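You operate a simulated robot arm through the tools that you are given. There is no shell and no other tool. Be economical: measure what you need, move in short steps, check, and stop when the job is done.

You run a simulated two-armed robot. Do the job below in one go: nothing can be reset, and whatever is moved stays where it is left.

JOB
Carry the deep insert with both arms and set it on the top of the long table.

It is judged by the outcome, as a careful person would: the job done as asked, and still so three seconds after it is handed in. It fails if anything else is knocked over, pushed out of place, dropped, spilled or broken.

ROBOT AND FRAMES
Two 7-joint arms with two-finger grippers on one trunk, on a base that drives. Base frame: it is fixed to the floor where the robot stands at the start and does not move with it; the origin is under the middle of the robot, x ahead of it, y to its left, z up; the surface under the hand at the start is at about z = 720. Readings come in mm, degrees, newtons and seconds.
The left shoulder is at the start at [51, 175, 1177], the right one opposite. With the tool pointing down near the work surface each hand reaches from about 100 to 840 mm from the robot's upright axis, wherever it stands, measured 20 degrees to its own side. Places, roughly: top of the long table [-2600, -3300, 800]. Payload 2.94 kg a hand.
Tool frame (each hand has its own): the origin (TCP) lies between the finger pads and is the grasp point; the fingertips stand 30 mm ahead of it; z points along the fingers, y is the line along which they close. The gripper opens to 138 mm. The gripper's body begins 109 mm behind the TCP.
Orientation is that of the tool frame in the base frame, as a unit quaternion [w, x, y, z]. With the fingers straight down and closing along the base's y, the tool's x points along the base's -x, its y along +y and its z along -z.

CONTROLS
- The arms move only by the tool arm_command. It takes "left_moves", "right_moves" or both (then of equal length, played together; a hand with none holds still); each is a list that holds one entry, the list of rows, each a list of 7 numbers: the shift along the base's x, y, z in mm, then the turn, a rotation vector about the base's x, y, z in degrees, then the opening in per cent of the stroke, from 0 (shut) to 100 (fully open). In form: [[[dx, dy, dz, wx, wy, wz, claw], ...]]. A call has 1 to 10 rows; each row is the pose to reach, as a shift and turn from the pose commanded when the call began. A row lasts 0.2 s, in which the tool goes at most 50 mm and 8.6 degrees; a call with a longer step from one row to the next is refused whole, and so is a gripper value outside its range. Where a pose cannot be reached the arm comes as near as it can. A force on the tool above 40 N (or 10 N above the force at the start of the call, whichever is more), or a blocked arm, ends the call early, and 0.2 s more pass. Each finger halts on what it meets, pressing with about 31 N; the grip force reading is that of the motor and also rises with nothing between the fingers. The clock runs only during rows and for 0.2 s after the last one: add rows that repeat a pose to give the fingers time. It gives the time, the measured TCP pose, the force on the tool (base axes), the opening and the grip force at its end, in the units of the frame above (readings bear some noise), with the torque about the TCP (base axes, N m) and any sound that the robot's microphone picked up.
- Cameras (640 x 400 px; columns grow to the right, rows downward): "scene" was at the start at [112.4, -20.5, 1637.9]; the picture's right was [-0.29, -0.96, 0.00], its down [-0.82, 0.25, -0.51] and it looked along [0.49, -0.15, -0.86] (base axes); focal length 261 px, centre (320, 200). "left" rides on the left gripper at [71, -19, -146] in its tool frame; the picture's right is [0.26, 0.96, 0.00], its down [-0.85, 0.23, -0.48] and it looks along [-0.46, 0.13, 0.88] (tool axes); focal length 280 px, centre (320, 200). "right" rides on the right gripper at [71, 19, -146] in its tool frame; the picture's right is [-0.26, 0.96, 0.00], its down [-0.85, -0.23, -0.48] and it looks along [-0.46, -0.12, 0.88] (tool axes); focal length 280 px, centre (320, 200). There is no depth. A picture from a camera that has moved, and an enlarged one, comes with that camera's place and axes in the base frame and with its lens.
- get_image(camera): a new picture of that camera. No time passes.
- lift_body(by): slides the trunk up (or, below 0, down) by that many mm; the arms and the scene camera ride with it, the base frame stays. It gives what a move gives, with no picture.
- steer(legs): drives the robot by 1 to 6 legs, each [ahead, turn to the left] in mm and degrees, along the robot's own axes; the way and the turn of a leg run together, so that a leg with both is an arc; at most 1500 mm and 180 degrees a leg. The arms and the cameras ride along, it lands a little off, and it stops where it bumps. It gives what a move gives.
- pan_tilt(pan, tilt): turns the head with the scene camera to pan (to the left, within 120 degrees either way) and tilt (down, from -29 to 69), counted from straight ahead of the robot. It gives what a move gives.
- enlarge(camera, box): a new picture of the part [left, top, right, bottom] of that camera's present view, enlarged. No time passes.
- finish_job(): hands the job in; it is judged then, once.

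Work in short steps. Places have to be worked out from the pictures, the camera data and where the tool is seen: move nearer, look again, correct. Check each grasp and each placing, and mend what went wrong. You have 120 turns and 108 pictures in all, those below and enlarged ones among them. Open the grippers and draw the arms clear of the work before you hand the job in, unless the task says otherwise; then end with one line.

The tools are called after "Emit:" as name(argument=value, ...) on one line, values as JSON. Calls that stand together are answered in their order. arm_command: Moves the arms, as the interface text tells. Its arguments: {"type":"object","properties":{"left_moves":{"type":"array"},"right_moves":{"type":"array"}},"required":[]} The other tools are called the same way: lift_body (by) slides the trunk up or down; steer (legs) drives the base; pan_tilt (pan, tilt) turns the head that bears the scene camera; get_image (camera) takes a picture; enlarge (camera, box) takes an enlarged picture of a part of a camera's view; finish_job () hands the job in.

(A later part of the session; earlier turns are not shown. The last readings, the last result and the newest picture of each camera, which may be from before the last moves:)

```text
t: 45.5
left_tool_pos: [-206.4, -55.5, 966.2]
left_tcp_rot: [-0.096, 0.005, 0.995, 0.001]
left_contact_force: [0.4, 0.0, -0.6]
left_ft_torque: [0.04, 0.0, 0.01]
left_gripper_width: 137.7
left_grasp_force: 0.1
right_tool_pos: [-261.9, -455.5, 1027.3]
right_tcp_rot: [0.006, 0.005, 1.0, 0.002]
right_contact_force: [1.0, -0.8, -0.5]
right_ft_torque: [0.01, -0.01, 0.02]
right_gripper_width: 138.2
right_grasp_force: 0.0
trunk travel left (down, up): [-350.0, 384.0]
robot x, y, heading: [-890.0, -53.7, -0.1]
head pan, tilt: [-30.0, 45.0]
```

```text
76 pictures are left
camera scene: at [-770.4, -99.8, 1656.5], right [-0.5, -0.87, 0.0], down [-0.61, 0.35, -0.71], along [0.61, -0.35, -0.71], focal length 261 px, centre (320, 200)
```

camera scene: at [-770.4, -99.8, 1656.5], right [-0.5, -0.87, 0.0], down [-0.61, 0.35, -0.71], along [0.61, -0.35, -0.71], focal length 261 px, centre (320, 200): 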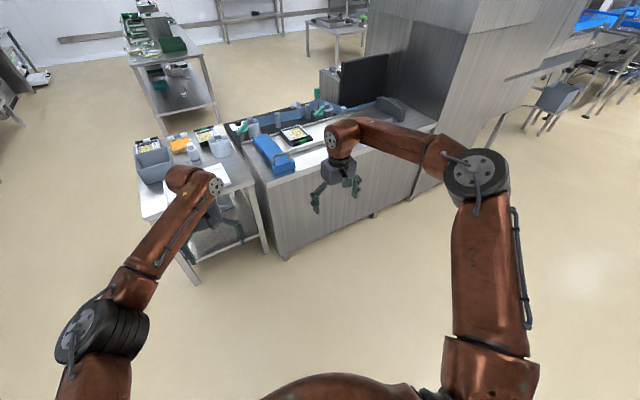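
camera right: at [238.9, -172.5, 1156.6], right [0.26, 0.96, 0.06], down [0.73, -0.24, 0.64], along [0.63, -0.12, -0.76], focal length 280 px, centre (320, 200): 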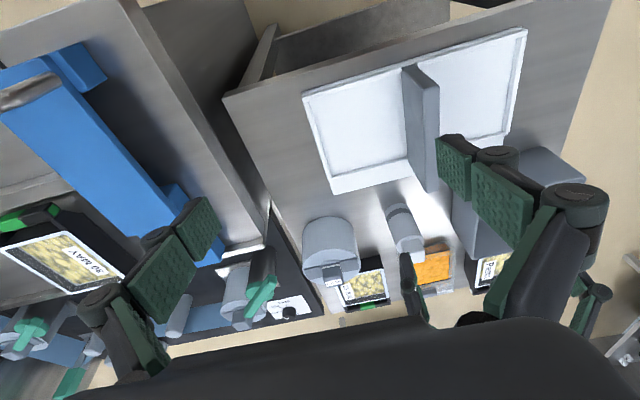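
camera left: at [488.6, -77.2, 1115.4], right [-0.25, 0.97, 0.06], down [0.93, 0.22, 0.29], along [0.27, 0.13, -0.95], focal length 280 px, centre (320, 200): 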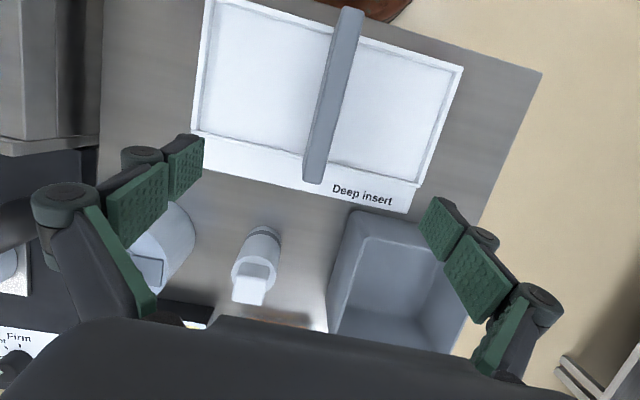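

Clear floor now. I test whether the hand's yaw is the limiting joint: yaw the right hand while moving it ahead.

Emit:
arm_command(right_moves=[[[0, 0, 0, 0, 0, 8, 100], [0, 0, 0, 0, 0, 16, 100], [0, 0, 0, 0, 0, 24, 100], [30, 0, 0, 0, 0, 24, 100], [60, 0, 0, 0, 0, 24, 100]]])

Emit:
arm_command(right_moves=[[[0, 0, 0, 0, 0, -8, 100], [0, 0, 0, 0, 0, -16, 100], [0, 0, 0, 0, 0, -24, 100], [0, 0, 0, 0, 0, -32, 100], [0, 0, 0, 0, 0, -40, 100], [30, 0, 0, 0, 0, -40, 100], [60, 0, 0, 0, 0, -40, 100]]])

```text
t: 46.6
left_tool_pos: [-206.5, -55.7, 966.0]
left_tcp_rot: [-0.096, 0.004, 0.995, 0.001]
left_contact_force: [0.0, -0.8, -0.1]
left_ft_torque: [-0.01, 0.0, 0.02]
left_gripper_width: 138.1
left_grasp_force: 0.1
right_tool_pos: [-319.5, -360.4, 1023.9]
right_tcp_rot: [0.016, -0.183, 0.983, -0.014]
right_contact_force: [-0.5, 0.0, 0.2]
right_ft_torque: [-0.01, -0.01, 0.0]
right_gripper_width: 138.0
right_grasp_force: 0.2
right hand out of reach, approached as far as the arm can: row 1, 2, 3, 4, 5
trunk travel left (down, up): [-350.0, 384.0]
robot x, y, heading: [-888.9, -57.8, -0.0]
head pan, tilt: [-30.0, 45.0]
```

```text
t: 48.2
left_tool_pos: [-206.6, -55.8, 966.9]
left_tcp_rot: [-0.095, 0.004, 0.995, 0.001]
left_contact_force: [0.4, -0.1, -0.3]
left_ft_torque: [-0.01, 0.0, 0.0]
left_gripper_width: 138.3
left_grasp_force: 0.1
right_tool_pos: [-294.6, -379.1, 1031.5]
right_tcp_rot: [0.011, 0.166, 0.986, -0.019]
right_contact_force: [0.4, -0.2, 0.9]
right_ft_torque: [0.02, 0.0, -0.02]
right_gripper_width: 137.7
right_grasp_force: 0.2
right hand out of reach, approached as far as the arm can: row 6, 7
trunk travel left (down, up): [-350.0, 384.0]
robot x, y, heading: [-883.4, -59.0, 0.3]
head pan, tilt: [-30.0, 45.0]
```

Yaw isn't the key alone. I fold the right hand in and lower (free space), restoring yaw, then extend from there.

Emit:
arm_command(right_moves=[[[-40, 0, -20, 0, 0, 7, 100], [-80, 0, -40, 0, 0, 14, 100], [-120, 0, -60, 0, 0, 19, 100], [-160, 0, -80, 0, 0, 19, 100], [-200, 0, -100, 0, 0, 19, 100], [-220, 0, -130, 0, 0, 19, 100]]])

Emit:
get_image(camera="scene")

```text
t: 49.6
left_tool_pos: [-206.1, -55.8, 966.6]
left_tcp_rot: [-0.097, 0.004, 0.995, 0.002]
left_contact_force: [1.2, -0.5, 1.3]
left_ft_torque: [-0.03, 0.0, -0.02]
left_gripper_width: 137.9
left_grasp_force: 0.1
right_tool_pos: [-515.9, -378.8, 900.1]
right_tcp_rot: [0.014, 0.001, 1.0, -0.017]
right_contact_force: [0.8, -0.1, -0.5]
right_ft_torque: [0.0, -0.01, -0.03]
right_gripper_width: 137.8
right_grasp_force: 0.0
trunk travel left (down, up): [-350.0, 384.0]
robot x, y, heading: [-887.9, -58.1, -0.1]
head pan, tilt: [-30.0, 45.0]
```

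```text
75 pictures are left
camera scene: at [-769.6, -99.3, 1656.5], right [-0.5, -0.87, 0.0], down [-0.61, 0.35, -0.71], along [0.61, -0.35, -0.71], focal length 261 px, centre (320, 200)
```

scene: 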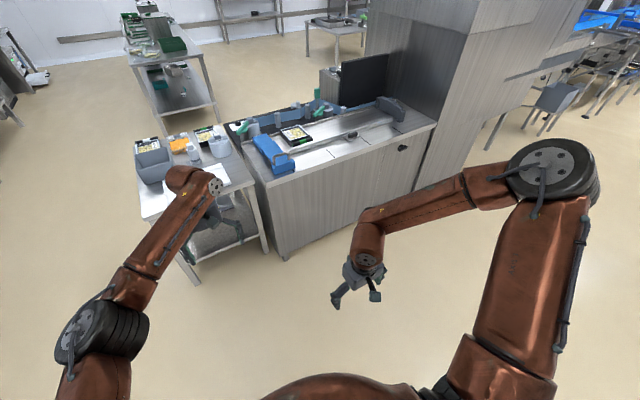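

Reachable there. Now extend forward and inward at this lower height.

Emit:
arm_command(right_moves=[[[30, 20, -10, 0, 0, 0, 100], [60, 40, -20, 0, 0, 0, 100], [90, 60, -30, 0, 0, 0, 100], [120, 80, -40, 0, 0, 0, 100], [150, 100, -50, 0, 0, 0, 100], [180, 120, -50, 0, 0, 0, 100]]])

Emit:
get_image(camera="scene")

```text
t: 51.0
left_tool_pos: [-207.0, -55.1, 966.7]
left_tcp_rot: [-0.095, 0.006, 0.995, 0.002]
left_contact_force: [0.6, -0.9, -0.1]
left_ft_torque: [0.03, -0.02, -0.02]
left_gripper_width: 138.1
left_grasp_force: 0.2
right_tool_pos: [-398.6, -319.8, 897.3]
right_tcp_rot: [0.013, 0.001, 1.0, -0.016]
right_contact_force: [0.2, 0.0, 0.6]
right_ft_torque: [0.0, 0.05, -0.03]
right_gripper_width: 137.9
right_grasp_force: 0.0
right hand out of reach, approached as far as the arm can: row 4, 5, 6
trunk travel left (down, up): [-350.0, 384.0]
robot x, y, heading: [-890.3, -55.4, 0.1]
head pan, tilt: [-30.0, 45.0]
```

```text
74 pictures are left
camera scene: at [-771.3, -99.3, 1656.6], right [-0.5, -0.87, 0.0], down [-0.61, 0.35, -0.71], along [0.61, -0.35, -0.71], focal length 261 px, centre (320, 200)
```

scene: 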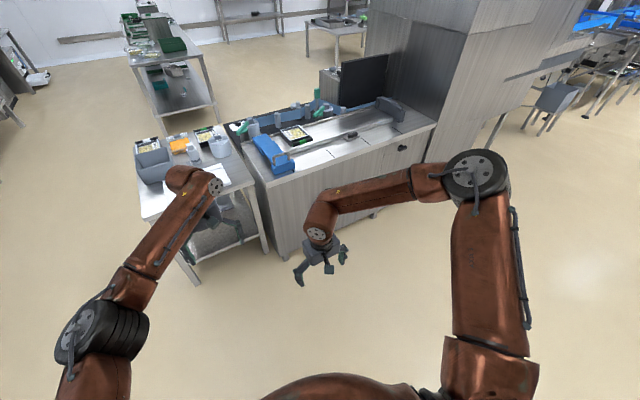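

The elbow stops at the same place each time. I try taking the hand low and outward to drop the elbow, then forward (free floor here).

Emit:
arm_command(right_moves=[[[0, -20, -45, 0, 0, 0, 100], [0, -40, -90, 0, 0, 0, 100], [0, -60, -135, 0, 0, 0, 100], [0, -80, -180, 0, 0, 0, 100], [0, -100, -225, 0, 0, 0, 100], [0, -120, -270, 0, 0, 0, 100]]])

Emit:
arm_command(right_moves=[[[35, 15, 0, 0, 0, 0, 100], [70, 30, 0, 0, 0, 0, 100], [105, 45, 0, 0, 0, 0, 100], [140, 60, 0, 0, 0, 0, 100], [175, 75, 0, 0, 0, 0, 100]]])

Emit:
get_image(camera="scene")

```text
t: 52.5
left_tool_pos: [-205.9, -55.8, 966.5]
left_tcp_rot: [-0.097, 0.005, 0.995, 0.003]
left_contact_force: [0.7, -0.2, 0.1]
left_ft_torque: [0.02, -0.05, 0.0]
left_gripper_width: 138.0
left_grasp_force: 0.2
right_tool_pos: [-449.3, -480.0, 763.2]
right_tcp_rot: [0.013, -0.001, 1.0, -0.018]
right_contact_force: [-0.4, -1.4, 0.3]
right_ft_torque: [0.01, 0.02, -0.03]
right_gripper_width: 137.9
right_grasp_force: 0.1
right hand out of reach, approached as far as the arm can: row 1, 2, 3, 4, 5, 6
trunk travel left (down, up): [-350.0, 384.0]
robot x, y, heading: [-886.6, -56.7, 0.1]
head pan, tilt: [-30.0, 45.0]
```

```text
t: 53.6
left_tool_pos: [-206.0, -54.7, 965.8]
left_tcp_rot: [-0.095, 0.005, 0.995, 0.001]
left_contact_force: [0.1, -0.2, -0.1]
left_ft_torque: [-0.03, 0.02, -0.03]
left_gripper_width: 138.0
left_grasp_force: 0.0
right_tool_pos: [-355.5, -433.0, 848.9]
right_tcp_rot: [0.014, 0.001, 1.0, -0.017]
right_contact_force: [0.3, -1.3, -0.7]
right_ft_torque: [-0.01, -0.01, 0.03]
right_gripper_width: 138.1
right_grasp_force: 0.1
right hand out of reach, approached as far as the arm can: row 1, 2, 3, 4, 5
trunk travel left (down, up): [-350.0, 384.0]
robot x, y, heading: [-887.9, -58.2, 0.2]
head pan, tilt: [-30.0, 45.0]
```

```text
73 pictures are left
camera scene: at [-770.5, -99.1, 1656.6], right [-0.5, -0.87, 0.0], down [-0.61, 0.35, -0.71], along [0.61, -0.35, -0.71], focal length 261 px, centre (320, 200)
```

scene: 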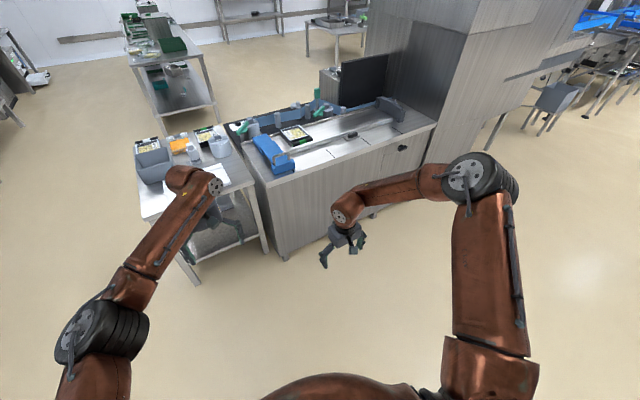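

I return to the reachable zone, go low, and then work out along the arm's nominal 20° line.

Emit:
arm_command(right_moves=[[[-40, 10, 0, 0, 0, 0, 100], [-80, 20, 0, 0, 0, 0, 100], [-120, 30, 0, 0, 0, 0, 100], [-160, 40, 0, 0, 0, 0, 100], [-200, 50, -10, 0, 0, 0, 100], [-220, 80, -30, 0, 0, 0, 100], [-230, 120, -50, 0, 0, 0, 100], [-230, 160, -60, 0, 0, 0, 100], [-230, 200, -60, 0, 0, 0, 100], [-230, 240, -60, 0, 0, 0, 100]]])

Emit:
arm_command(right_moves=[[[38, -14, 0, 0, 0, 0, 100], [76, -28, 0, 0, 0, 0, 100], [114, -42, 0, 0, 0, 0, 100], [152, -56, 0, 0, 0, 0, 100], [190, -70, 0, 0, 0, 0, 100]]])

Emit:
get_image(camera="scene")

```text
t: 55.9
left_tool_pos: [-205.2, -54.9, 965.8]
left_tcp_rot: [-0.096, 0.004, 0.995, 0.001]
left_contact_force: [-0.3, 0.4, -0.1]
left_ft_torque: [-0.02, -0.03, 0.0]
left_gripper_width: 138.0
left_grasp_force: 0.0
right_tool_pos: [-589.7, -276.7, 857.3]
right_tcp_rot: [0.013, 0.0, 1.0, -0.017]
right_contact_force: [-0.8, -0.3, 0.5]
right_ft_torque: [-0.02, 0.01, -0.02]
right_gripper_width: 138.1
right_grasp_force: 0.0
right hand out of reach, approached as far as the arm can: row 7, 8, 9, 10
trunk travel left (down, up): [-350.0, 384.0]
robot x, y, heading: [-885.7, -59.2, 0.1]
head pan, tilt: [-30.0, 45.0]
```

```text
t: 57.0
left_tool_pos: [-206.3, -55.4, 965.8]
left_tcp_rot: [-0.095, 0.005, 0.995, 0.003]
left_contact_force: [0.5, 0.6, -0.2]
left_ft_torque: [0.03, 0.01, -0.02]
left_gripper_width: 138.2
left_grasp_force: 0.0
right_tool_pos: [-404.5, -353.8, 856.3]
right_tcp_rot: [0.014, 0.0, 1.0, -0.017]
right_contact_force: [-0.1, 0.6, -0.1]
right_ft_torque: [0.04, -0.01, 0.02]
right_gripper_width: 138.3
right_grasp_force: 0.0
right hand out of reach, approached as far as the arm can: row 5
trunk travel left (down, up): [-350.0, 384.0]
robot x, y, heading: [-887.9, -58.1, 0.5]
head pan, tilt: [-30.0, 45.0]
```

```text
72 pictures are left
camera scene: at [-770.0, -100.5, 1656.5], right [-0.5, -0.87, 0.0], down [-0.61, 0.35, -0.71], along [0.61, -0.35, -0.71], focal length 261 px, centre (320, 200)
```

scene: 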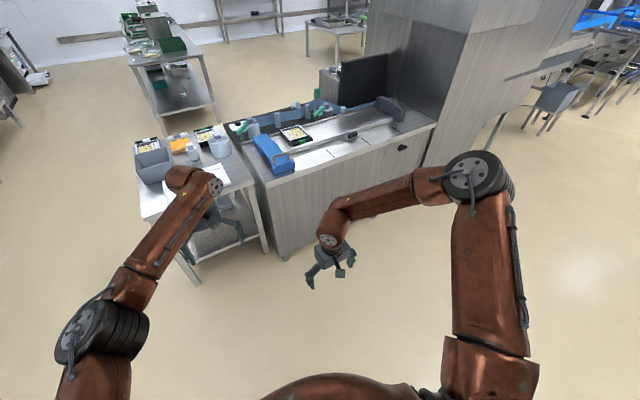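

Try rolling the right hand (fingers toward the left) to lower the elbow, then see whether the limits relax.

Emit:
arm_command(right_moves=[[[-30, 0, 0, 8, 0, 0, 100], [-60, 0, 0, 16, 0, 0, 100], [-60, -10, 0, 24, 0, 0, 100], [-60, -20, 0, 32, 0, 0, 100], [-60, -30, 0, 40, 0, 0, 100], [-60, -40, 0, 48, 0, 0, 100], [-60, -50, 0, 56, 0, 0, 100], [-60, -60, 0, 64, 0, 0, 100]]])

Emit:
get_image(camera="scene")

```text
t: 58.9
left_tool_pos: [-209.0, -59.6, 967.8]
left_tcp_rot: [-0.094, 0.006, 0.996, 0.003]
left_contact_force: [0.5, -1.9, 1.3]
left_ft_torque: [0.14, -0.08, -0.02]
left_gripper_width: 138.2
left_grasp_force: 0.1
right_tool_pos: [-557.1, -313.9, 1019.9]
right_tcp_rot: [0.027, 0.055, 0.903, 0.424]
right_contact_force: [-0.4, -0.5, -0.6]
right_ft_torque: [0.09, -0.02, -0.04]
right_gripper_width: 137.9
right_grasp_force: 0.2
right hand out of reach, approached as far as the arm can: row 4, 5, 6, 7, 8
trunk travel left (down, up): [-350.0, 384.0]
robot x, y, heading: [-889.5, -57.3, -0.1]
head pan, tilt: [-30.0, 45.0]
```

```text
71 pictures are left
camera scene: at [-773.8, -104.8, 1656.9], right [-0.5, -0.87, 0.0], down [-0.61, 0.36, -0.71], along [0.61, -0.35, -0.71], focal length 261 px, centre (320, 200)
```

scene: 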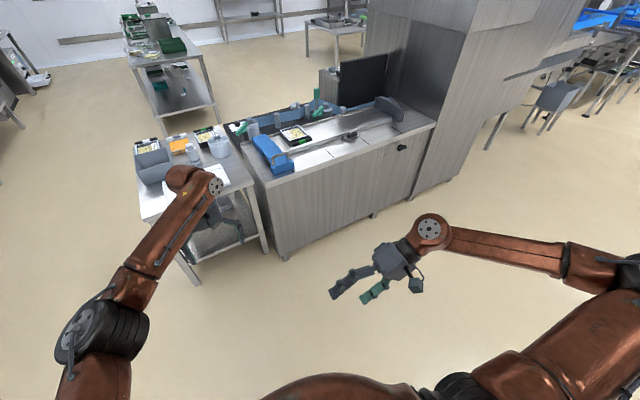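

The arm unfolded differently now. I push this hand forward and inward keeping this roll, to see whether it moves freely.

Emit:
arm_command(right_moves=[[[35, 0, -10, 0, 0, 0, 100], [70, 0, -20, 0, 0, 0, 100], [105, 10, -30, 0, 0, 0, 100], [140, 20, -40, 0, 0, 0, 100], [175, 30, -50, 0, 0, 0, 100], [210, 40, -60, 0, 0, 0, 100]]])

Emit:
get_image(camera="scene")

```text
t: 60.2
left_tool_pos: [-206.0, -55.0, 964.8]
left_tcp_rot: [-0.097, 0.004, 0.995, 0.001]
left_contact_force: [0.7, 0.7, -0.9]
left_ft_torque: [-0.01, 0.07, 0.02]
left_gripper_width: 137.9
left_grasp_force: 0.1
right_tool_pos: [-331.8, -268.8, 965.1]
right_tcp_rot: [0.025, 0.056, 0.905, 0.421]
right_contact_force: [0.3, -0.9, 0.1]
right_ft_torque: [0.01, 0.03, 0.05]
right_gripper_width: 137.6
right_grasp_force: 0.0
trunk travel left (down, up): [-350.0, 384.0]
robot x, y, heading: [-887.8, -55.4, 0.2]
head pan, tilt: [-30.0, 45.0]
```

```text
70 pictures are left
camera scene: at [-768.2, -98.9, 1656.3], right [-0.5, -0.87, 0.0], down [-0.61, 0.35, -0.71], along [0.61, -0.35, -0.71], focal length 261 px, centre (320, 200)
```

scene: 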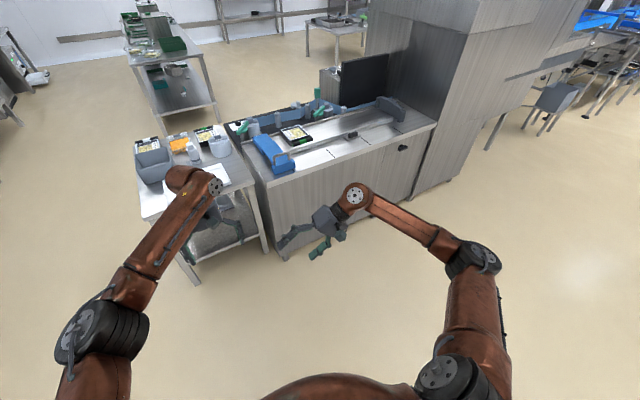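

That worked: the elbow is lower and inside, and it moves freely. Now roll the hand back to vertical while keeping it there.

Emit:
arm_command(right_moves=[[[0, 5, -10, -8.2, 0.5, 1.1, 100], [0, 10, -20, -16.4, 1, 2.2, 100], [0, 15, -30, -24.6, 1.5, 3.3, 100], [0, 20, -40, -32.8, 2, 4.4, 100], [0, 25, -40, -41, 2.5, 5.5, 100], [0, 30, -40, -49.5, 3, 6.6, 100]]])

Emit:
get_image(camera="scene")

```text
t: 61.6
left_tool_pos: [-205.1, -53.2, 966.1]
left_tcp_rot: [-0.096, 0.004, 0.995, 0.001]
left_contact_force: [0.5, 0.0, -0.8]
left_ft_torque: [-0.03, -0.01, 0.03]
left_gripper_width: 137.9
left_grasp_force: 0.0
right_tool_pos: [-332.7, -241.2, 926.7]
right_tcp_rot: [0.0, -0.001, 1.0, 0.003]
right_contact_force: [-0.6, 0.5, -0.4]
right_ft_torque: [-0.01, 0.0, 0.0]
right_gripper_width: 137.9
right_grasp_force: 0.0
trunk travel left (down, up): [-350.0, 384.0]
robot x, y, heading: [-888.3, -59.9, 0.2]
head pan, tilt: [-30.0, 45.0]
```

```text
69 pictures are left
camera scene: at [-770.3, -97.8, 1656.6], right [-0.5, -0.87, 0.0], down [-0.61, 0.35, -0.71], along [0.61, -0.35, -0.71], focal length 261 px, centre (320, 200)
```

scene: 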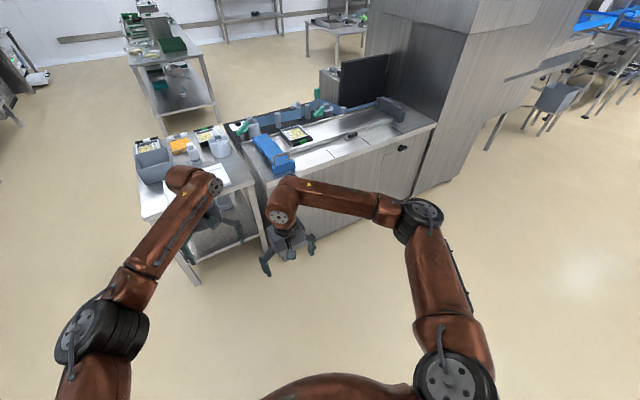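

Good posture. I rehearse the grasp geometry here in free space: right hand inward to the fin line with 12° tilt, 125 mm behind the left hand, then both lower to grasp height.

Emit:
arm_command(right_moves=[[[0, 26, 0, 0, -2, 0, 100], [0, 52, 0, 0, -4, 0, 100], [0, 78, 0, 0, -6, 0, 100], [0, 104, 0, 0, -8, 0, 100], [0, 130, 0, 0, -10, 0, 100], [0, 156, 0, 0, -12, 0, 100], [0, 184, 0, 0, -12, 0, 100]]])

Emit:
arm_command(left_moves=[[[0, 0, -35, 0, 0, 0, 100], [0, 0, -70, 0, 0, 0, 100], [0, 0, -105, 0, 0, 0, 100], [0, 0, -140, 0, 0, 0, 100], [0, 0, -176, 0, 0, 0, 100]]], right_moves=[[[0, 0, -27, 0, 0, 0, 100], [0, 0, -54, 0, 0, 0, 100], [0, 0, -81, 0, 0, 0, 100], [0, 0, -108, 0, 0, 0, 100], [0, 0, -137, 0, 0, 0, 100]]])

Emit:
pan_tilt(pan=0, tilt=55)

Emit:
get_image(camera="scene")

```text
t: 63.2
left_tool_pos: [-206.4, -55.4, 965.2]
left_tcp_rot: [-0.095, 0.004, 0.995, 0.0]
left_contact_force: [-1.0, -0.5, 1.3]
left_ft_torque: [-0.05, -0.02, 0.01]
left_gripper_width: 137.9
left_grasp_force: 0.1
right_tool_pos: [-332.6, -56.7, 928.5]
right_tcp_rot: [0.105, -0.002, 0.994, 0.004]
right_contact_force: [-1.0, 0.7, -0.2]
right_ft_torque: [0.0, -0.02, -0.03]
right_gripper_width: 137.9
right_grasp_force: 0.1
trunk travel left (down, up): [-350.0, 384.0]
robot x, y, heading: [-887.9, -56.9, -0.2]
head pan, tilt: [-30.0, 45.0]
```

```text
t: 64.5
left_tool_pos: [-203.4, -45.5, 789.4]
left_tcp_rot: [-0.096, -0.003, 0.995, 0.003]
left_contact_force: [0.3, -0.2, 0.6]
left_ft_torque: [0.04, 0.01, 0.0]
left_gripper_width: 138.0
left_grasp_force: 0.0
right_tool_pos: [-333.4, -60.9, 788.5]
right_tcp_rot: [0.102, 0.002, 0.995, 0.0]
right_contact_force: [-0.6, -0.3, -0.2]
right_ft_torque: [0.01, 0.06, 0.02]
right_gripper_width: 138.2
right_grasp_force: 0.1
trunk travel left (down, up): [-350.0, 384.0]
robot x, y, heading: [-890.2, -62.1, 0.0]
head pan, tilt: [-30.0, 45.0]
```

```text
t: 65.4
left_tool_pos: [-203.3, -45.1, 790.3]
left_tcp_rot: [-0.094, -0.002, 0.996, 0.004]
left_contact_force: [0.5, -0.5, 0.4]
left_ft_torque: [0.01, 0.02, 0.01]
left_gripper_width: 137.8
left_grasp_force: 0.0
right_tool_pos: [-333.8, -60.4, 789.8]
right_tcp_rot: [0.102, 0.001, 0.995, 0.0]
right_contact_force: [0.2, 0.5, 0.1]
right_ft_torque: [0.01, 0.0, -0.03]
right_gripper_width: 137.8
right_grasp_force: 0.1
trunk travel left (down, up): [-350.0, 384.0]
robot x, y, heading: [-888.2, -55.8, -0.1]
head pan, tilt: [0.0, 55.0]
```

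```text
68 pictures are left
camera scene: at [-769.0, -58.7, 1643.2], right [0.0, -1.0, 0.0], down [-0.82, 0.0, -0.57], along [0.57, 0.0, -0.82], focal length 261 px, centre (320, 200)
```

scene: 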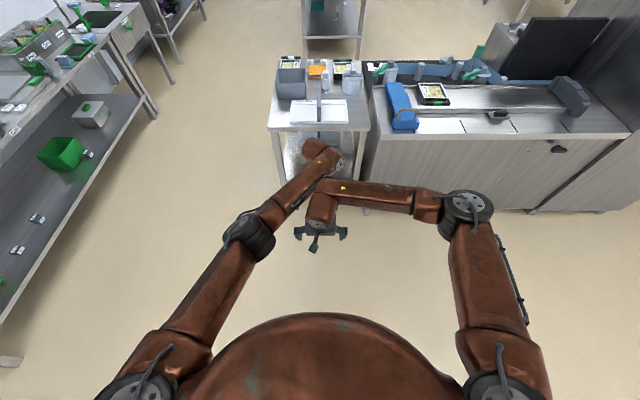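

At grasp height the left hand sits 10 mm off sideways, so the left forearm may be brushing the right wrist. I widen the spacing to 140 mm and the wrist tilts to 20° and test again here.

Emit:
arm_command(left_moves=[[[4, 0, 0, 0, 4, 0, 100], [8, 0, 0, 0, 8, 0, 100], [8, -10, 0, 0, 8, 0, 100], [8, -10, 0, 0, 8, 0, 100]]], right_moves=[[[-2, 0, 0, 0, -4, 0, 100], [-4, 0, 0, 0, -8, 0, 100], [-4, 4, 0, 0, -8, 0, 100], [-4, 4, 0, 0, -8, 0, 100]]])

Emit:
enlarge(camera="scene", box=[220, 120, 420, 260])

Emit:
get_image(camera="right")

```text
t: 66.4
left_tool_pos: [-220.5, -48.1, 795.5]
left_tcp_rot: [-0.164, 0.005, 0.986, 0.002]
left_contact_force: [0.7, 0.7, -0.4]
left_ft_torque: [0.0, 0.0, 0.0]
left_gripper_width: 137.7
left_grasp_force: 0.0
left hand out of reach, approached as far as the arm can: row 1, 2, 3, 4
right_tool_pos: [-337.8, -50.9, 790.6]
right_tcp_rot: [0.174, -0.001, 0.985, 0.003]
right_contact_force: [0.4, -0.4, 0.7]
right_ft_torque: [0.0, 0.0, -0.02]
right_gripper_width: 137.9
right_grasp_force: 0.0
trunk travel left (down, up): [-350.0, 384.0]
robot x, y, heading: [-890.1, -57.3, 0.2]
head pan, tilt: [0.0, 55.0]
```

```text
2.86 times, centred on (320, 190) of scene
camera zoom: at [-769.4, -58.6, 1643.2], right [0.0, -1.0, 0.0], down [-0.82, 0.0, -0.57], along [0.57, 0.0, -0.82], focal length 745 px, centre (320, 229)
```

zoom: 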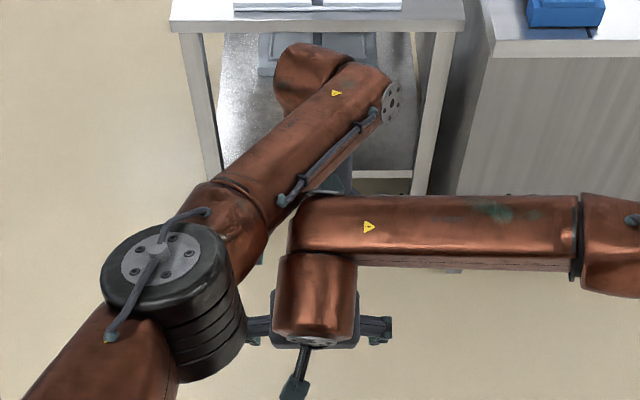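

```text
66 pictures are left
camera right: at [-454.1, -32.2, 904.2], right [0.24, 0.97, 0.1], down [0.64, -0.23, 0.74], along [0.73, -0.12, -0.67], focal length 280 px, centre (320, 200)
```

right: 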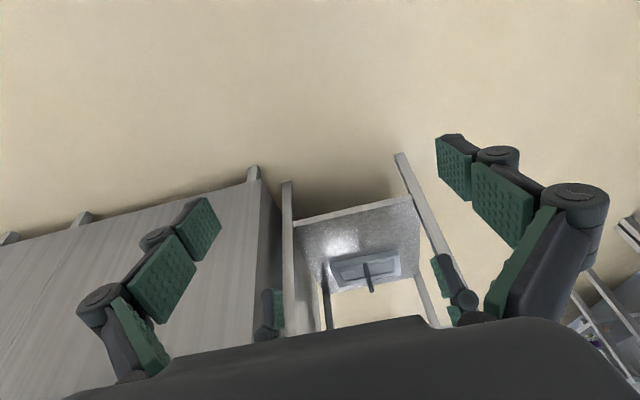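

Too crowded end-to-end along the robot's forward axis. Better plan: approach from the table's free left side so the fin lies crosswise and the two hands sit side by side. First separate the hands here and level them.

Emit:
arm_command(left_moves=[[[0, 30, 20, 0, -4, 0, 100], [0, 60, 40, 0, -8, 0, 100], [0, 90, 60, 0, -12, 0, 100], [0, 120, 80, 0, -16, 0, 100], [-20, 150, 100, 0, -19, 0, 100], [-40, 180, 130, 0, -19, 0, 100], [-60, 200, 150, 0, -19, 0, 100]]], right_moves=[[[0, -30, 20, 0, 4, 0, 100], [0, -60, 40, 0, 8, 0, 100], [0, -90, 60, 0, 12, 0, 100], [0, -120, 80, 0, 16, 0, 100], [20, -150, 100, 0, 20, 0, 100], [40, -180, 130, 0, 20, 0, 100], [60, -200, 150, 0, 20, 0, 100]]])

Emit:
arm_command(left_moves=[[[0, 0, 0, 0, 0, -8, 100], [0, 0, 0, 0, 0, -16, 100], [0, 0, 0, 0, 0, -24, 100], [0, 0, 0, 0, 0, -32, 100], [0, 0, 0, 0, 0, -40, 100], [0, 0, 0, 0, 0, -48, 100]]], right_moves=[[[0, 0, 0, 0, 0, 8, 100], [0, 0, 0, 0, 0, 16, 100], [0, 0, 0, 0, 0, 24, 100], [0, 0, 0, 0, 0, 32, 100], [0, 0, 0, 0, 0, 40, 100], [0, 0, 0, 0, 0, 48, 100]]])

Emit:
get_image(camera="scene")

```text
t: 68.0
left_tool_pos: [-280.9, 141.0, 950.1]
left_tcp_rot: [0.001, 0.006, 1.0, 0.004]
left_contact_force: [-0.7, -0.8, 0.6]
left_ft_torque: [0.12, -0.13, 0.0]
left_gripper_width: 137.9
left_grasp_force: 0.0
left hand out of reach, approached as far as the arm can: row 1
right_tool_pos: [-280.0, -259.1, 941.2]
right_tcp_rot: [0.002, 0.001, 1.0, 0.006]
right_contact_force: [0.0, -1.4, 1.0]
right_ft_torque: [0.12, -0.05, -0.01]
right_gripper_width: 138.1
right_grasp_force: 0.1
trunk travel left (down, up): [-350.0, 384.0]
robot x, y, heading: [-888.7, -60.1, -0.2]
head pan, tilt: [0.0, 55.0]
```

```text
t: 69.4
left_tool_pos: [-280.0, 149.3, 945.0]
left_tcp_rot: [0.001, 0.411, 0.911, 0.002]
left_contact_force: [0.4, -0.3, 0.1]
left_ft_torque: [0.01, 0.02, -0.01]
left_gripper_width: 138.0
left_grasp_force: 0.0
right_tool_pos: [-276.4, -253.4, 941.0]
right_tcp_rot: [-0.002, -0.277, 0.961, 0.003]
right_contact_force: [-0.3, 0.0, -0.5]
right_ft_torque: [-0.02, 0.0, -0.02]
right_gripper_width: 138.1
right_grasp_force: 0.1
right hand out of reach, approached as far as the arm can: row 5, 6
trunk travel left (down, up): [-350.0, 384.0]
robot x, y, heading: [-887.6, -57.5, -0.1]
head pan, tilt: [0.0, 55.0]
```

```text
65 pictures are left
camera scene: at [-769.0, -58.8, 1643.2], right [0.0, -1.0, 0.0], down [-0.82, 0.0, -0.57], along [0.57, 0.0, -0.82], focal length 261 px, centre (320, 200)
```

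scene: 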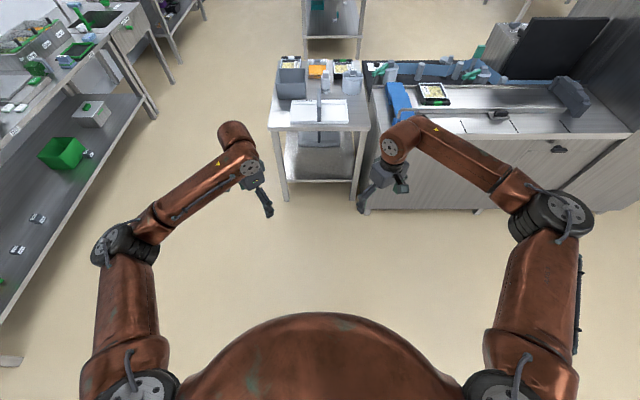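

Left yaws freely outward; the right one stops at +32°. I turn the right hand the other way to -90° and finish the left to -90°.

Emit:
arm_command(left_moves=[[[0, 0, 0, 0, 0, -8, 100], [0, 0, 0, 0, 0, -16, 100], [0, 0, 0, 0, 0, -24, 100], [0, 0, 0, 0, 0, -32, 100], [0, 0, 0, 0, 0, -41.5, 100], [0, 0, 0, 0, 0, -41.5, 100], [0, 0, 0, 0, 0, -41.5, 100], [0, 0, 0, 0, 0, -41.5, 100], [0, 0, 0, 0, 0, -41.5, 100]]], right_moves=[[[0, 0, 0, 0, 0, -8, 100], [0, 0, 0, 0, 0, -16, 100], [0, 0, 0, 0, 0, -24, 100], [0, 0, 0, 0, 0, -32, 100], [0, 0, 0, 0, 0, -40, 100], [0, 0, 0, 0, 0, -48, 100], [0, 0, 0, 0, 0, -56, 100], [0, 0, 0, 0, 0, -64, 100], [0, 0, 0, 0, 0, -72, 100]]])

Emit:
arm_command(right_moves=[[[0, 0, 0, 0, 0, -8, 100], [0, 0, 0, 0, 0, -16, 100], [0, 0, 0, 0, 0, -24, 100], [0, 0, 0, 0, 0, -32, 100], [0, 0, 0, 0, 0, -40, 100], [0, 0, 0, 0, 0, -48, 100]]])

Emit:
get_image(camera="scene")

```text
refused: row 5 steps farther than a row can; nothing moved
```

```text
t: 70.8
left_tool_pos: [-278.7, 149.0, 944.6]
left_tcp_rot: [0.001, 0.41, 0.912, 0.002]
left_contact_force: [-0.8, -0.1, 0.2]
left_ft_torque: [-0.03, -0.02, 0.02]
left_gripper_width: 137.8
left_grasp_force: 0.1
right_tool_pos: [-276.7, -252.0, 941.4]
right_tcp_rot: [0.001, 0.139, 0.99, 0.004]
right_contact_force: [-0.2, -0.2, 0.1]
right_ft_torque: [-0.04, -0.02, 0.0]
right_gripper_width: 138.1
right_grasp_force: 0.0
trunk travel left (down, up): [-350.0, 384.0]
robot x, y, heading: [-888.3, -55.7, -0.1]
head pan, tilt: [0.0, 55.0]
```

```text
64 pictures are left
camera scene: at [-768.9, -58.5, 1643.2], right [0.0, -1.0, 0.0], down [-0.82, 0.0, -0.57], along [0.57, 0.0, -0.82], focal length 261 px, centre (320, 200)
```

scene: 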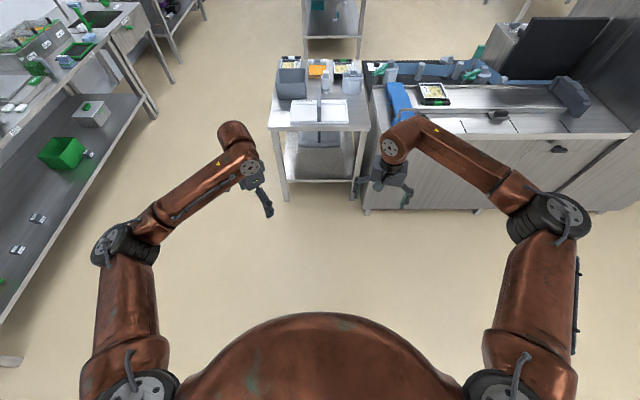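

Continue: right from -16° to -90°, left from -48° to -90°.

Emit:
arm_command(left_moves=[[[0, 0, 0, 0, 0, -7, 100], [0, 0, 0, 0, 0, -14, 100], [0, 0, 0, 0, 0, -21, 100], [0, 0, 0, 0, 0, -28, 100], [0, 0, 0, 0, 0, -35, 100], [0, 0, 0, 0, 0, -41.6, 100], [0, 0, 0, 0, 0, -41.6, 100], [0, 0, 0, 0, 0, -41.6, 100], [0, 0, 0, 0, 0, -41.6, 100], [0, 0, 0, 0, 0, -41.6, 100]]], right_moves=[[[0, 0, 0, 0, 0, -8, 100], [0, 0, 0, 0, 0, -16, 100], [0, 0, 0, 0, 0, -24, 100], [0, 0, 0, 0, 0, -32, 100], [0, 0, 0, 0, 0, -40, 100], [0, 0, 0, 0, 0, -48, 100], [0, 0, 0, 0, 0, -56, 100], [0, 0, 0, 0, 0, -64, 100], [0, 0, 0, 0, 0, -70, 100], [0, 0, 0, 0, 0, -74, 100]]])

Emit:
get_image(camera="scene")

```text
t: 73.0
left_tool_pos: [-278.1, 151.3, 943.8]
left_tcp_rot: [0.002, 0.708, 0.707, 0.001]
left_contact_force: [0.8, 0.1, 0.2]
left_ft_torque: [0.01, -0.02, -0.04]
left_gripper_width: 138.3
left_grasp_force: 0.0
right_tool_pos: [-276.5, -252.1, 940.7]
right_tcp_rot: [0.003, 0.707, 0.707, 0.002]
right_contact_force: [0.8, 0.1, -0.3]
right_ft_torque: [-0.02, -0.02, 0.02]
right_gripper_width: 138.1
right_grasp_force: 0.1
trunk travel left (down, up): [-350.0, 384.0]
robot x, y, heading: [-888.9, -59.4, 0.3]
head pan, tilt: [0.0, 55.0]
```

```text
63 pictures are left
camera scene: at [-768.9, -58.5, 1643.2], right [0.0, -1.0, 0.0], down [-0.82, 0.0, -0.57], along [0.57, 0.0, -0.82], focal length 261 px, centre (320, 200)
```

scene: 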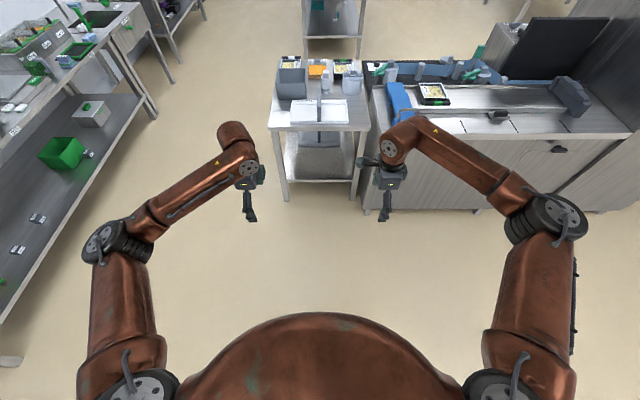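

Both yawed to -90°, easily. Rehearse the side-by-side grasp pose: 124 mm apart, tilted 12° outward, at grasp height.

Emit:
arm_command(left_moves=[[[0, -24, 0, -2, 0, 0, 100], [0, -48, 0, -4, 0, 0, 100], [0, -72, 0, -6, 0, 0, 100], [0, -96, -30, -8, 0, 0, 100], [0, -120, -60, -10, 0, 0, 100], [0, -146, -90, -12, 0, 0, 100], [0, -146, -120, -12, 0, 0, 100], [0, -146, -153, -12, 0, 0, 100], [0, -146, -153, -12, 0, 0, 100]]], right_moves=[[[0, 22, 0, 2, 0, 0, 100], [0, 44, 0, 4, 0, 0, 100], [0, 66, 0, 6, 0, 0, 100], [0, 88, -30, 8, 0, 0, 100], [0, 110, -60, 10, 0, 0, 100], [0, 133, -90, 12, 0, 0, 100], [0, 133, -120, 12, 0, 0, 100], [0, 133, -150, 12, 0, 0, 100], [0, 133, -150, 12, 0, 0, 100]]])

Emit:
enlarge(camera="scene", box=[160, 80, 480, 280])

```text
t: 75.0
left_tool_pos: [-280.0, 7.5, 789.7]
left_tcp_rot: [0.075, 0.704, 0.703, -0.072]
left_contact_force: [-0.9, 0.1, 0.3]
left_ft_torque: [0.01, -0.01, -0.01]
left_gripper_width: 138.2
left_grasp_force: 0.0
right_tool_pos: [-278.0, -117.8, 788.2]
right_tcp_rot: [-0.071, 0.703, 0.703, 0.077]
right_contact_force: [-0.1, 0.3, -0.9]
right_ft_torque: [-0.02, -0.07, 0.02]
right_gripper_width: 138.3
right_grasp_force: 0.0
trunk travel left (down, up): [-350.0, 384.0]
robot x, y, heading: [-887.0, -56.4, -0.1]
head pan, tilt: [0.0, 55.0]
```

```text
2.00 times, centred on (320, 180) of scene
camera zoom: at [-769.6, -58.4, 1643.3], right [0.0, -1.0, 0.0], down [-0.82, 0.0, -0.57], along [0.57, 0.0, -0.82], focal length 522 px, centre (320, 240)
```

zoom: 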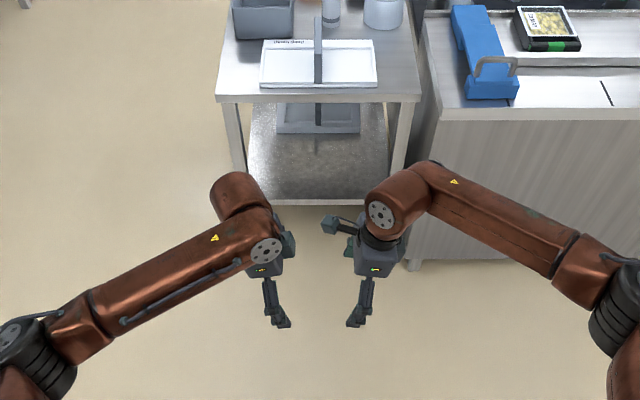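

Works with clear spacing. I raise the hands and look left to measure the corridor beside the table.

Emit:
arm_command(left_moves=[[[0, 0, 45, 0, 0, 0, 100], [0, 0, 90, 0, 0, 0, 100], [0, 0, 135, 0, 0, 0, 100], [0, 0, 180, 0, 0, 0, 100]]], right_moves=[[[0, 0, 45, 0, 0, 0, 100], [0, 0, 90, 0, 0, 0, 100], [0, 0, 135, 0, 0, 0, 100], [0, 0, 180, 0, 0, 0, 100]]])

Emit:
pan_tilt(pan=45, tilt=25)

Emit:
get_image(camera="scene")

```text
t: 76.0
left_tool_pos: [-281.6, 4.3, 974.2]
left_tcp_rot: [0.076, 0.704, 0.703, -0.073]
left_contact_force: [0.0, -0.3, -0.2]
left_ft_torque: [0.01, -0.01, -0.02]
left_gripper_width: 138.1
left_grasp_force: 0.1
right_tool_pos: [-278.2, -119.6, 967.6]
right_tcp_rot: [-0.071, 0.703, 0.704, 0.077]
right_contact_force: [0.6, 0.4, -0.6]
right_ft_torque: [0.01, -0.04, -0.01]
right_gripper_width: 138.0
right_grasp_force: 0.1
trunk travel left (down, up): [-350.0, 384.0]
robot x, y, heading: [-887.0, -57.8, -0.1]
head pan, tilt: [0.0, 55.0]
```

```text
t: 77.1
left_tool_pos: [-279.5, 3.4, 970.3]
left_tcp_rot: [0.075, 0.703, 0.703, -0.073]
left_contact_force: [0.5, 0.3, 0.6]
left_ft_torque: [0.02, 0.03, 0.01]
left_gripper_width: 137.8
left_grasp_force: 0.1
right_tool_pos: [-278.1, -120.4, 966.2]
right_tcp_rot: [-0.071, 0.703, 0.703, 0.076]
right_contact_force: [-1.1, -0.3, -0.1]
right_ft_torque: [0.0, -0.02, 0.0]
right_gripper_width: 138.0
right_grasp_force: 0.0
trunk travel left (down, up): [-350.0, 384.0]
robot x, y, heading: [-888.9, -59.2, -0.1]
head pan, tilt: [45.0, 25.0]
```

```text
61 pictures are left
camera scene: at [-775.7, 6.5, 1687.1], right [0.71, -0.71, 0.0], down [-0.3, -0.3, -0.91], along [0.64, 0.64, -0.42], focal length 261 px, centre (320, 200)
```

scene: 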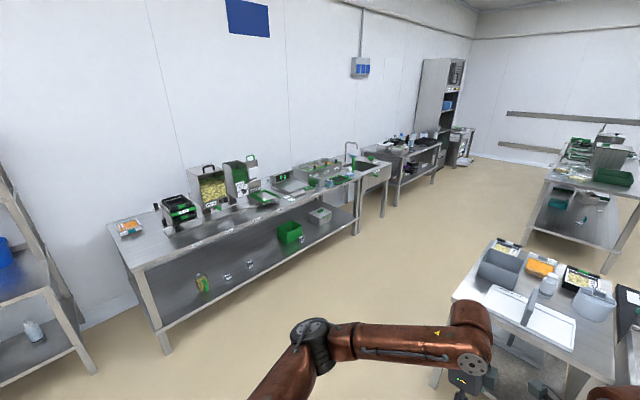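

Counter front is at y≈1580, table left edge y≈223: a 1.3 m corridor. I'll drive there: turn, diagonal leg, then an arc ending facing the table's left side. First two legs now.

Emit:
steer(legs=[[0, 49.4], [1141, 0]])

Emit:
pan_tilt(pan=-20, tilt=35)

Emit:
get_image(camera="scene")

```text
t: 85.2
left_tool_pos: [200.2, 1319.5, 972.2]
left_tcp_rot: [0.098, 0.342, 0.934, -0.034]
left_contact_force: [0.3, -0.9, 0.3]
left_ft_torque: [0.0, 0.02, -0.03]
left_gripper_width: 138.0
left_grasp_force: 0.0
right_tool_pos: [297.0, 1240.9, 966.2]
right_tcp_rot: [-0.097, 0.34, 0.935, 0.039]
right_contact_force: [-0.4, 0.2, -0.6]
right_ft_torque: [-0.02, 0.02, 0.02]
right_gripper_width: 137.8
right_grasp_force: 0.0
trunk travel left (down, up): [-350.0, 384.0]
robot x, y, heading: [-144.4, 810.7, 50.1]
head pan, tilt: [45.0, 25.0]
```

```text
t: 86.5
left_tool_pos: [200.6, 1318.5, 971.8]
left_tcp_rot: [0.099, 0.34, 0.934, -0.034]
left_contact_force: [1.2, -0.4, -1.1]
left_ft_torque: [-0.01, 0.0, -0.03]
left_gripper_width: 138.0
left_grasp_force: 0.0
right_tool_pos: [296.0, 1239.6, 967.4]
right_tcp_rot: [-0.097, 0.34, 0.935, 0.04]
right_contact_force: [0.1, 0.0, -0.3]
right_ft_torque: [0.01, 0.01, -0.01]
right_gripper_width: 138.0
right_grasp_force: 0.2
trunk travel left (down, up): [-350.0, 384.0]
robot x, y, heading: [-146.4, 810.4, 49.8]
head pan, tilt: [-20.0, 35.0]
```

```text
60 pictures are left
camera scene: at [-37.6, 892.0, 1671.4], right [0.5, -0.87, 0.0], down [-0.5, -0.29, -0.82], along [0.71, 0.41, -0.57], focal length 261 px, centre (320, 200)
```

scene: 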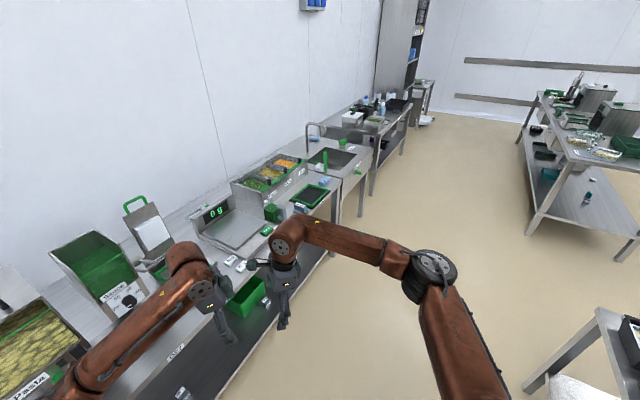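

Everything is clear. For extra distance from the counter, I turn in place to heading 0 first, go ahead, then a tight arc to face the table.

Emit:
steer(legs=[[0, -49.8], [383, 0]])

Emit:
steer(legs=[[361, -90]])

Emit:
pan_tilt(pan=0, tilt=55)

Emit:
get_image(camera="scene")

```text
t: 91.2
left_tool_pos: [850.5, 887.4, 971.9]
left_tcp_rot: [0.075, 0.699, 0.707, -0.072]
left_contact_force: [0.8, 0.0, -1.0]
left_ft_torque: [-0.06, 0.01, 0.04]
left_gripper_width: 138.1
left_grasp_force: 0.1
right_tool_pos: [854.5, 761.4, 966.1]
right_tcp_rot: [-0.072, 0.699, 0.707, 0.076]
right_contact_force: [-1.1, -0.6, 0.0]
right_ft_torque: [0.0, -0.02, 0.0]
right_gripper_width: 138.2
right_grasp_force: 0.1
trunk travel left (down, up): [-350.0, 384.0]
robot x, y, heading: [243.1, 820.9, 0.6]
head pan, tilt: [-20.0, 35.0]
```

```text
t: 95.4
left_tool_pos: [539.9, 4.2, 980.6]
left_tcp_rot: [0.013, 0.995, 0.003, -0.103]
left_contact_force: [1.1, 0.3, 0.1]
left_ft_torque: [0.01, -0.02, -0.02]
left_gripper_width: 137.9
left_grasp_force: 0.0
right_tool_pos: [414.9, 0.2, 976.8]
right_tcp_rot: [0.014, 0.994, 0.006, 0.104]
right_contact_force: [0.1, 0.1, -0.3]
right_ft_torque: [0.0, -0.02, -0.02]
right_gripper_width: 137.8
right_grasp_force: 0.1
trunk travel left (down, up): [-350.0, 384.0]
robot x, y, heading: [473.4, 592.4, -89.3]
head pan, tilt: [-20.0, 35.0]
cut short: leg 1
```

```text
t: 96.2
left_tool_pos: [542.0, 4.1, 981.5]
left_tcp_rot: [0.013, 0.994, 0.003, -0.104]
left_contact_force: [0.1, -0.1, -0.6]
left_ft_torque: [0.03, 0.0, 0.0]
left_gripper_width: 137.9
left_grasp_force: 0.1
right_tool_pos: [414.5, 0.3, 975.9]
right_tcp_rot: [0.014, 0.994, 0.006, 0.105]
right_contact_force: [0.0, -1.0, 0.5]
right_ft_torque: [-0.01, -0.02, 0.01]
right_gripper_width: 138.3
right_grasp_force: 0.0
trunk travel left (down, up): [-350.0, 384.0]
robot x, y, heading: [472.8, 592.1, -89.3]
head pan, tilt: [0.0, 55.0]
```

```text
59 pictures are left
camera scene: at [475.8, 471.6, 1643.2], right [-1.0, -0.01, 0.0], down [-0.01, 0.82, -0.57], along [0.01, -0.57, -0.82], focal length 261 px, centre (320, 200)
```

scene: 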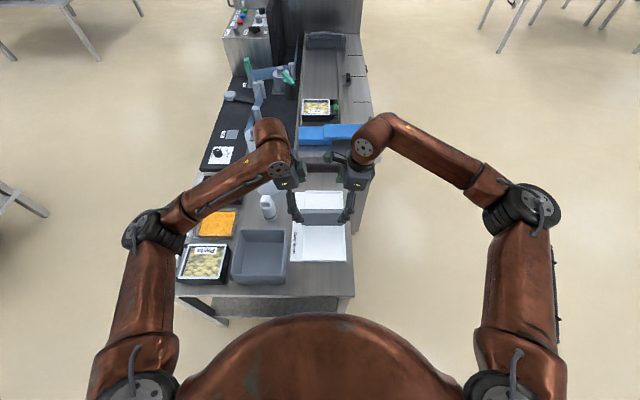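

Nice position. The leg was reported cut short, so I check that the table and insert have not shifted, measuring the fin again.

Emit:
enlarge(camera="scene", box=[220, 180, 380, 300])

Emit:
enlarge(camera="right", box=[0, 0, 640, 400])

Emit:
get_image(camera="left")

```text
3.33 times, centred on (300, 240) of scene
camera zoom: at [475.8, 471.6, 1643.2], right [-1.0, -0.01, 0.0], down [-0.01, 0.82, -0.57], along [0.01, -0.57, -0.82], focal length 869 px, centre (387, 67)
```

zoom: 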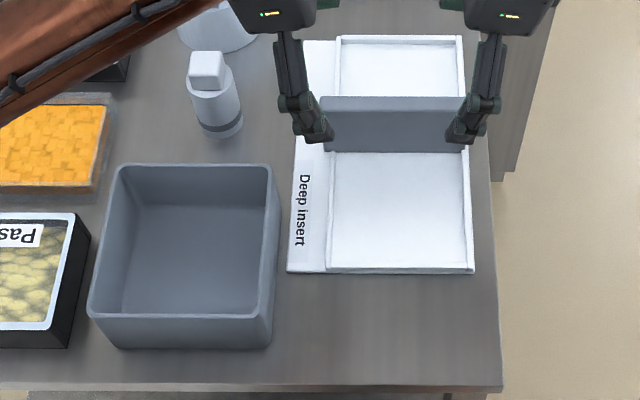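

```text
1.00 times, centred on (320, 200) of right (not enlarged: the box is as wide or as high as the picture)
camera zoom: at [453.6, -12.2, 1134.8], right [-0.25, -0.97, -0.03], down [-0.93, 0.23, 0.28], along [-0.27, 0.09, -0.96], focal length 280 px, centre (320, 200)
```

zoom: 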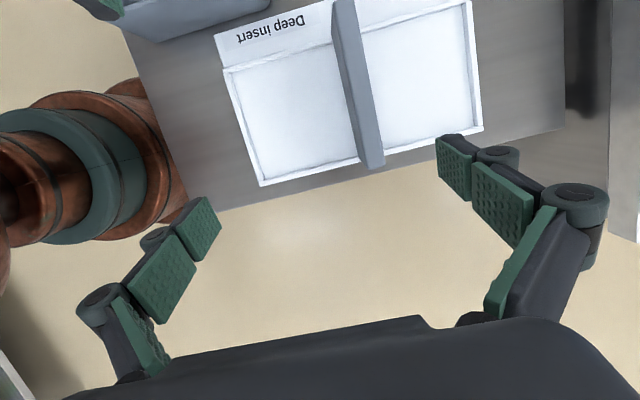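

```text
56 pictures are left
camera left: at [639.3, 28.6, 1108.9], right [0.27, -0.96, -0.03], down [-0.73, -0.22, 0.65], along [-0.63, -0.15, -0.76], focal length 280 px, centre (320, 200)
```

left: 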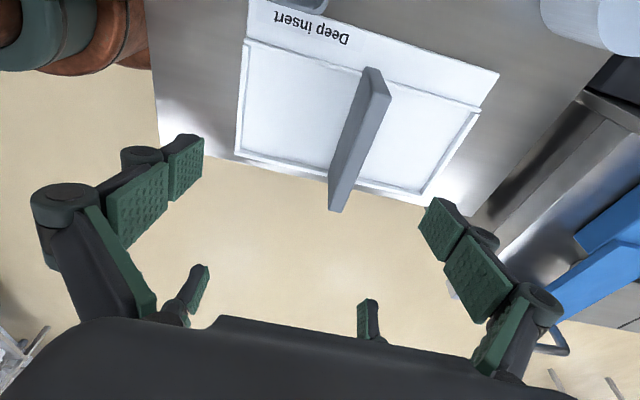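

Fin measured in the current frame: x 393–556, centre y ≈ -48, top z 828; nothing was displaced. I align both hands over it (still high), then check.

Emit:
arm_command(left_moves=[[[-2, -26, 0, 0, 0, 0, 100], [-4, -52, -30, 0, 0, 0, 100], [-4, -52, -70, 0, 0, 0, 100]]], right_moves=[[[0, -24, 0, 0, 0, 0, 100], [0, -48, -30, 0, 0, 0, 100], [0, -48, -65, 0, 0, 0, 100]]])

Emit:
enlarge(camera="scene", box=[240, 160, 400, 280])

Emit:
get_image(camera="right")

Emit:
get_image(camera="left")

```text
t: 97.0
left_tool_pos: [537.8, -51.5, 911.1]
left_tcp_rot: [0.013, 0.995, 0.003, -0.103]
left_contact_force: [-0.2, 0.5, -0.7]
left_ft_torque: [0.04, 0.03, 0.0]
left_gripper_width: 137.8
left_grasp_force: 0.1
right_tool_pos: [418.5, -48.5, 910.1]
right_tcp_rot: [0.014, 0.994, 0.007, 0.104]
right_contact_force: [0.4, -0.1, -0.6]
right_ft_torque: [0.06, 0.02, -0.02]
right_gripper_width: 138.0
right_grasp_force: 0.0
trunk travel left (down, up): [-350.0, 384.0]
robot x, y, heading: [471.0, 592.6, -89.4]
head pan, tilt: [0.0, 55.0]
```

```text
3.33 times, centred on (320, 220) of scene
camera zoom: at [476.2, 471.0, 1643.0], right [-1.0, -0.01, 0.0], down [-0.01, 0.82, -0.57], along [0.01, -0.57, -0.82], focal length 869 px, centre (320, 133)
```

zoom: 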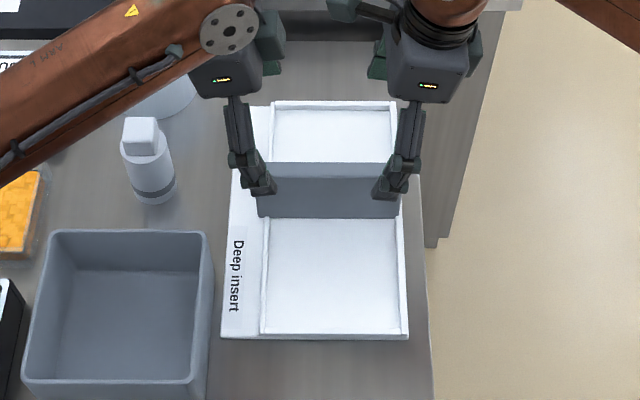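

```text
54 pictures are left
camera right: at [456.1, -61.6, 1067.4], right [-0.25, -0.97, -0.03], down [-0.93, 0.23, 0.28], along [-0.27, 0.09, -0.96], focal length 280 px, centre (320, 200)
```

right: 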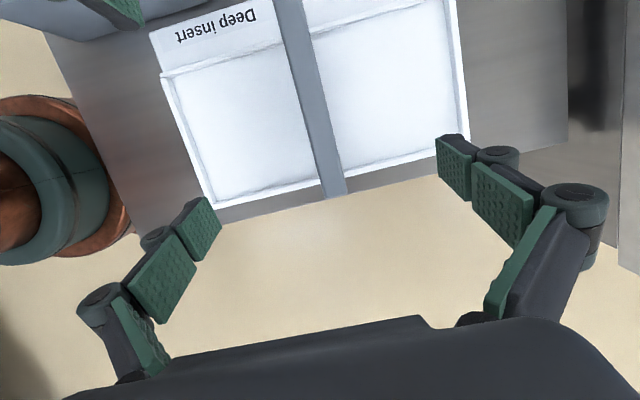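

```text
53 pictures are left
camera left: at [636.4, -26.9, 1038.2], right [0.26, -0.96, -0.03], down [-0.73, -0.22, 0.65], along [-0.63, -0.15, -0.76], focal length 280 px, centre (320, 200)
```

left: 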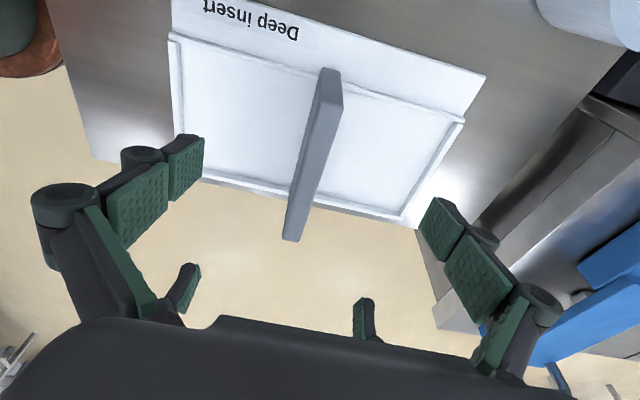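

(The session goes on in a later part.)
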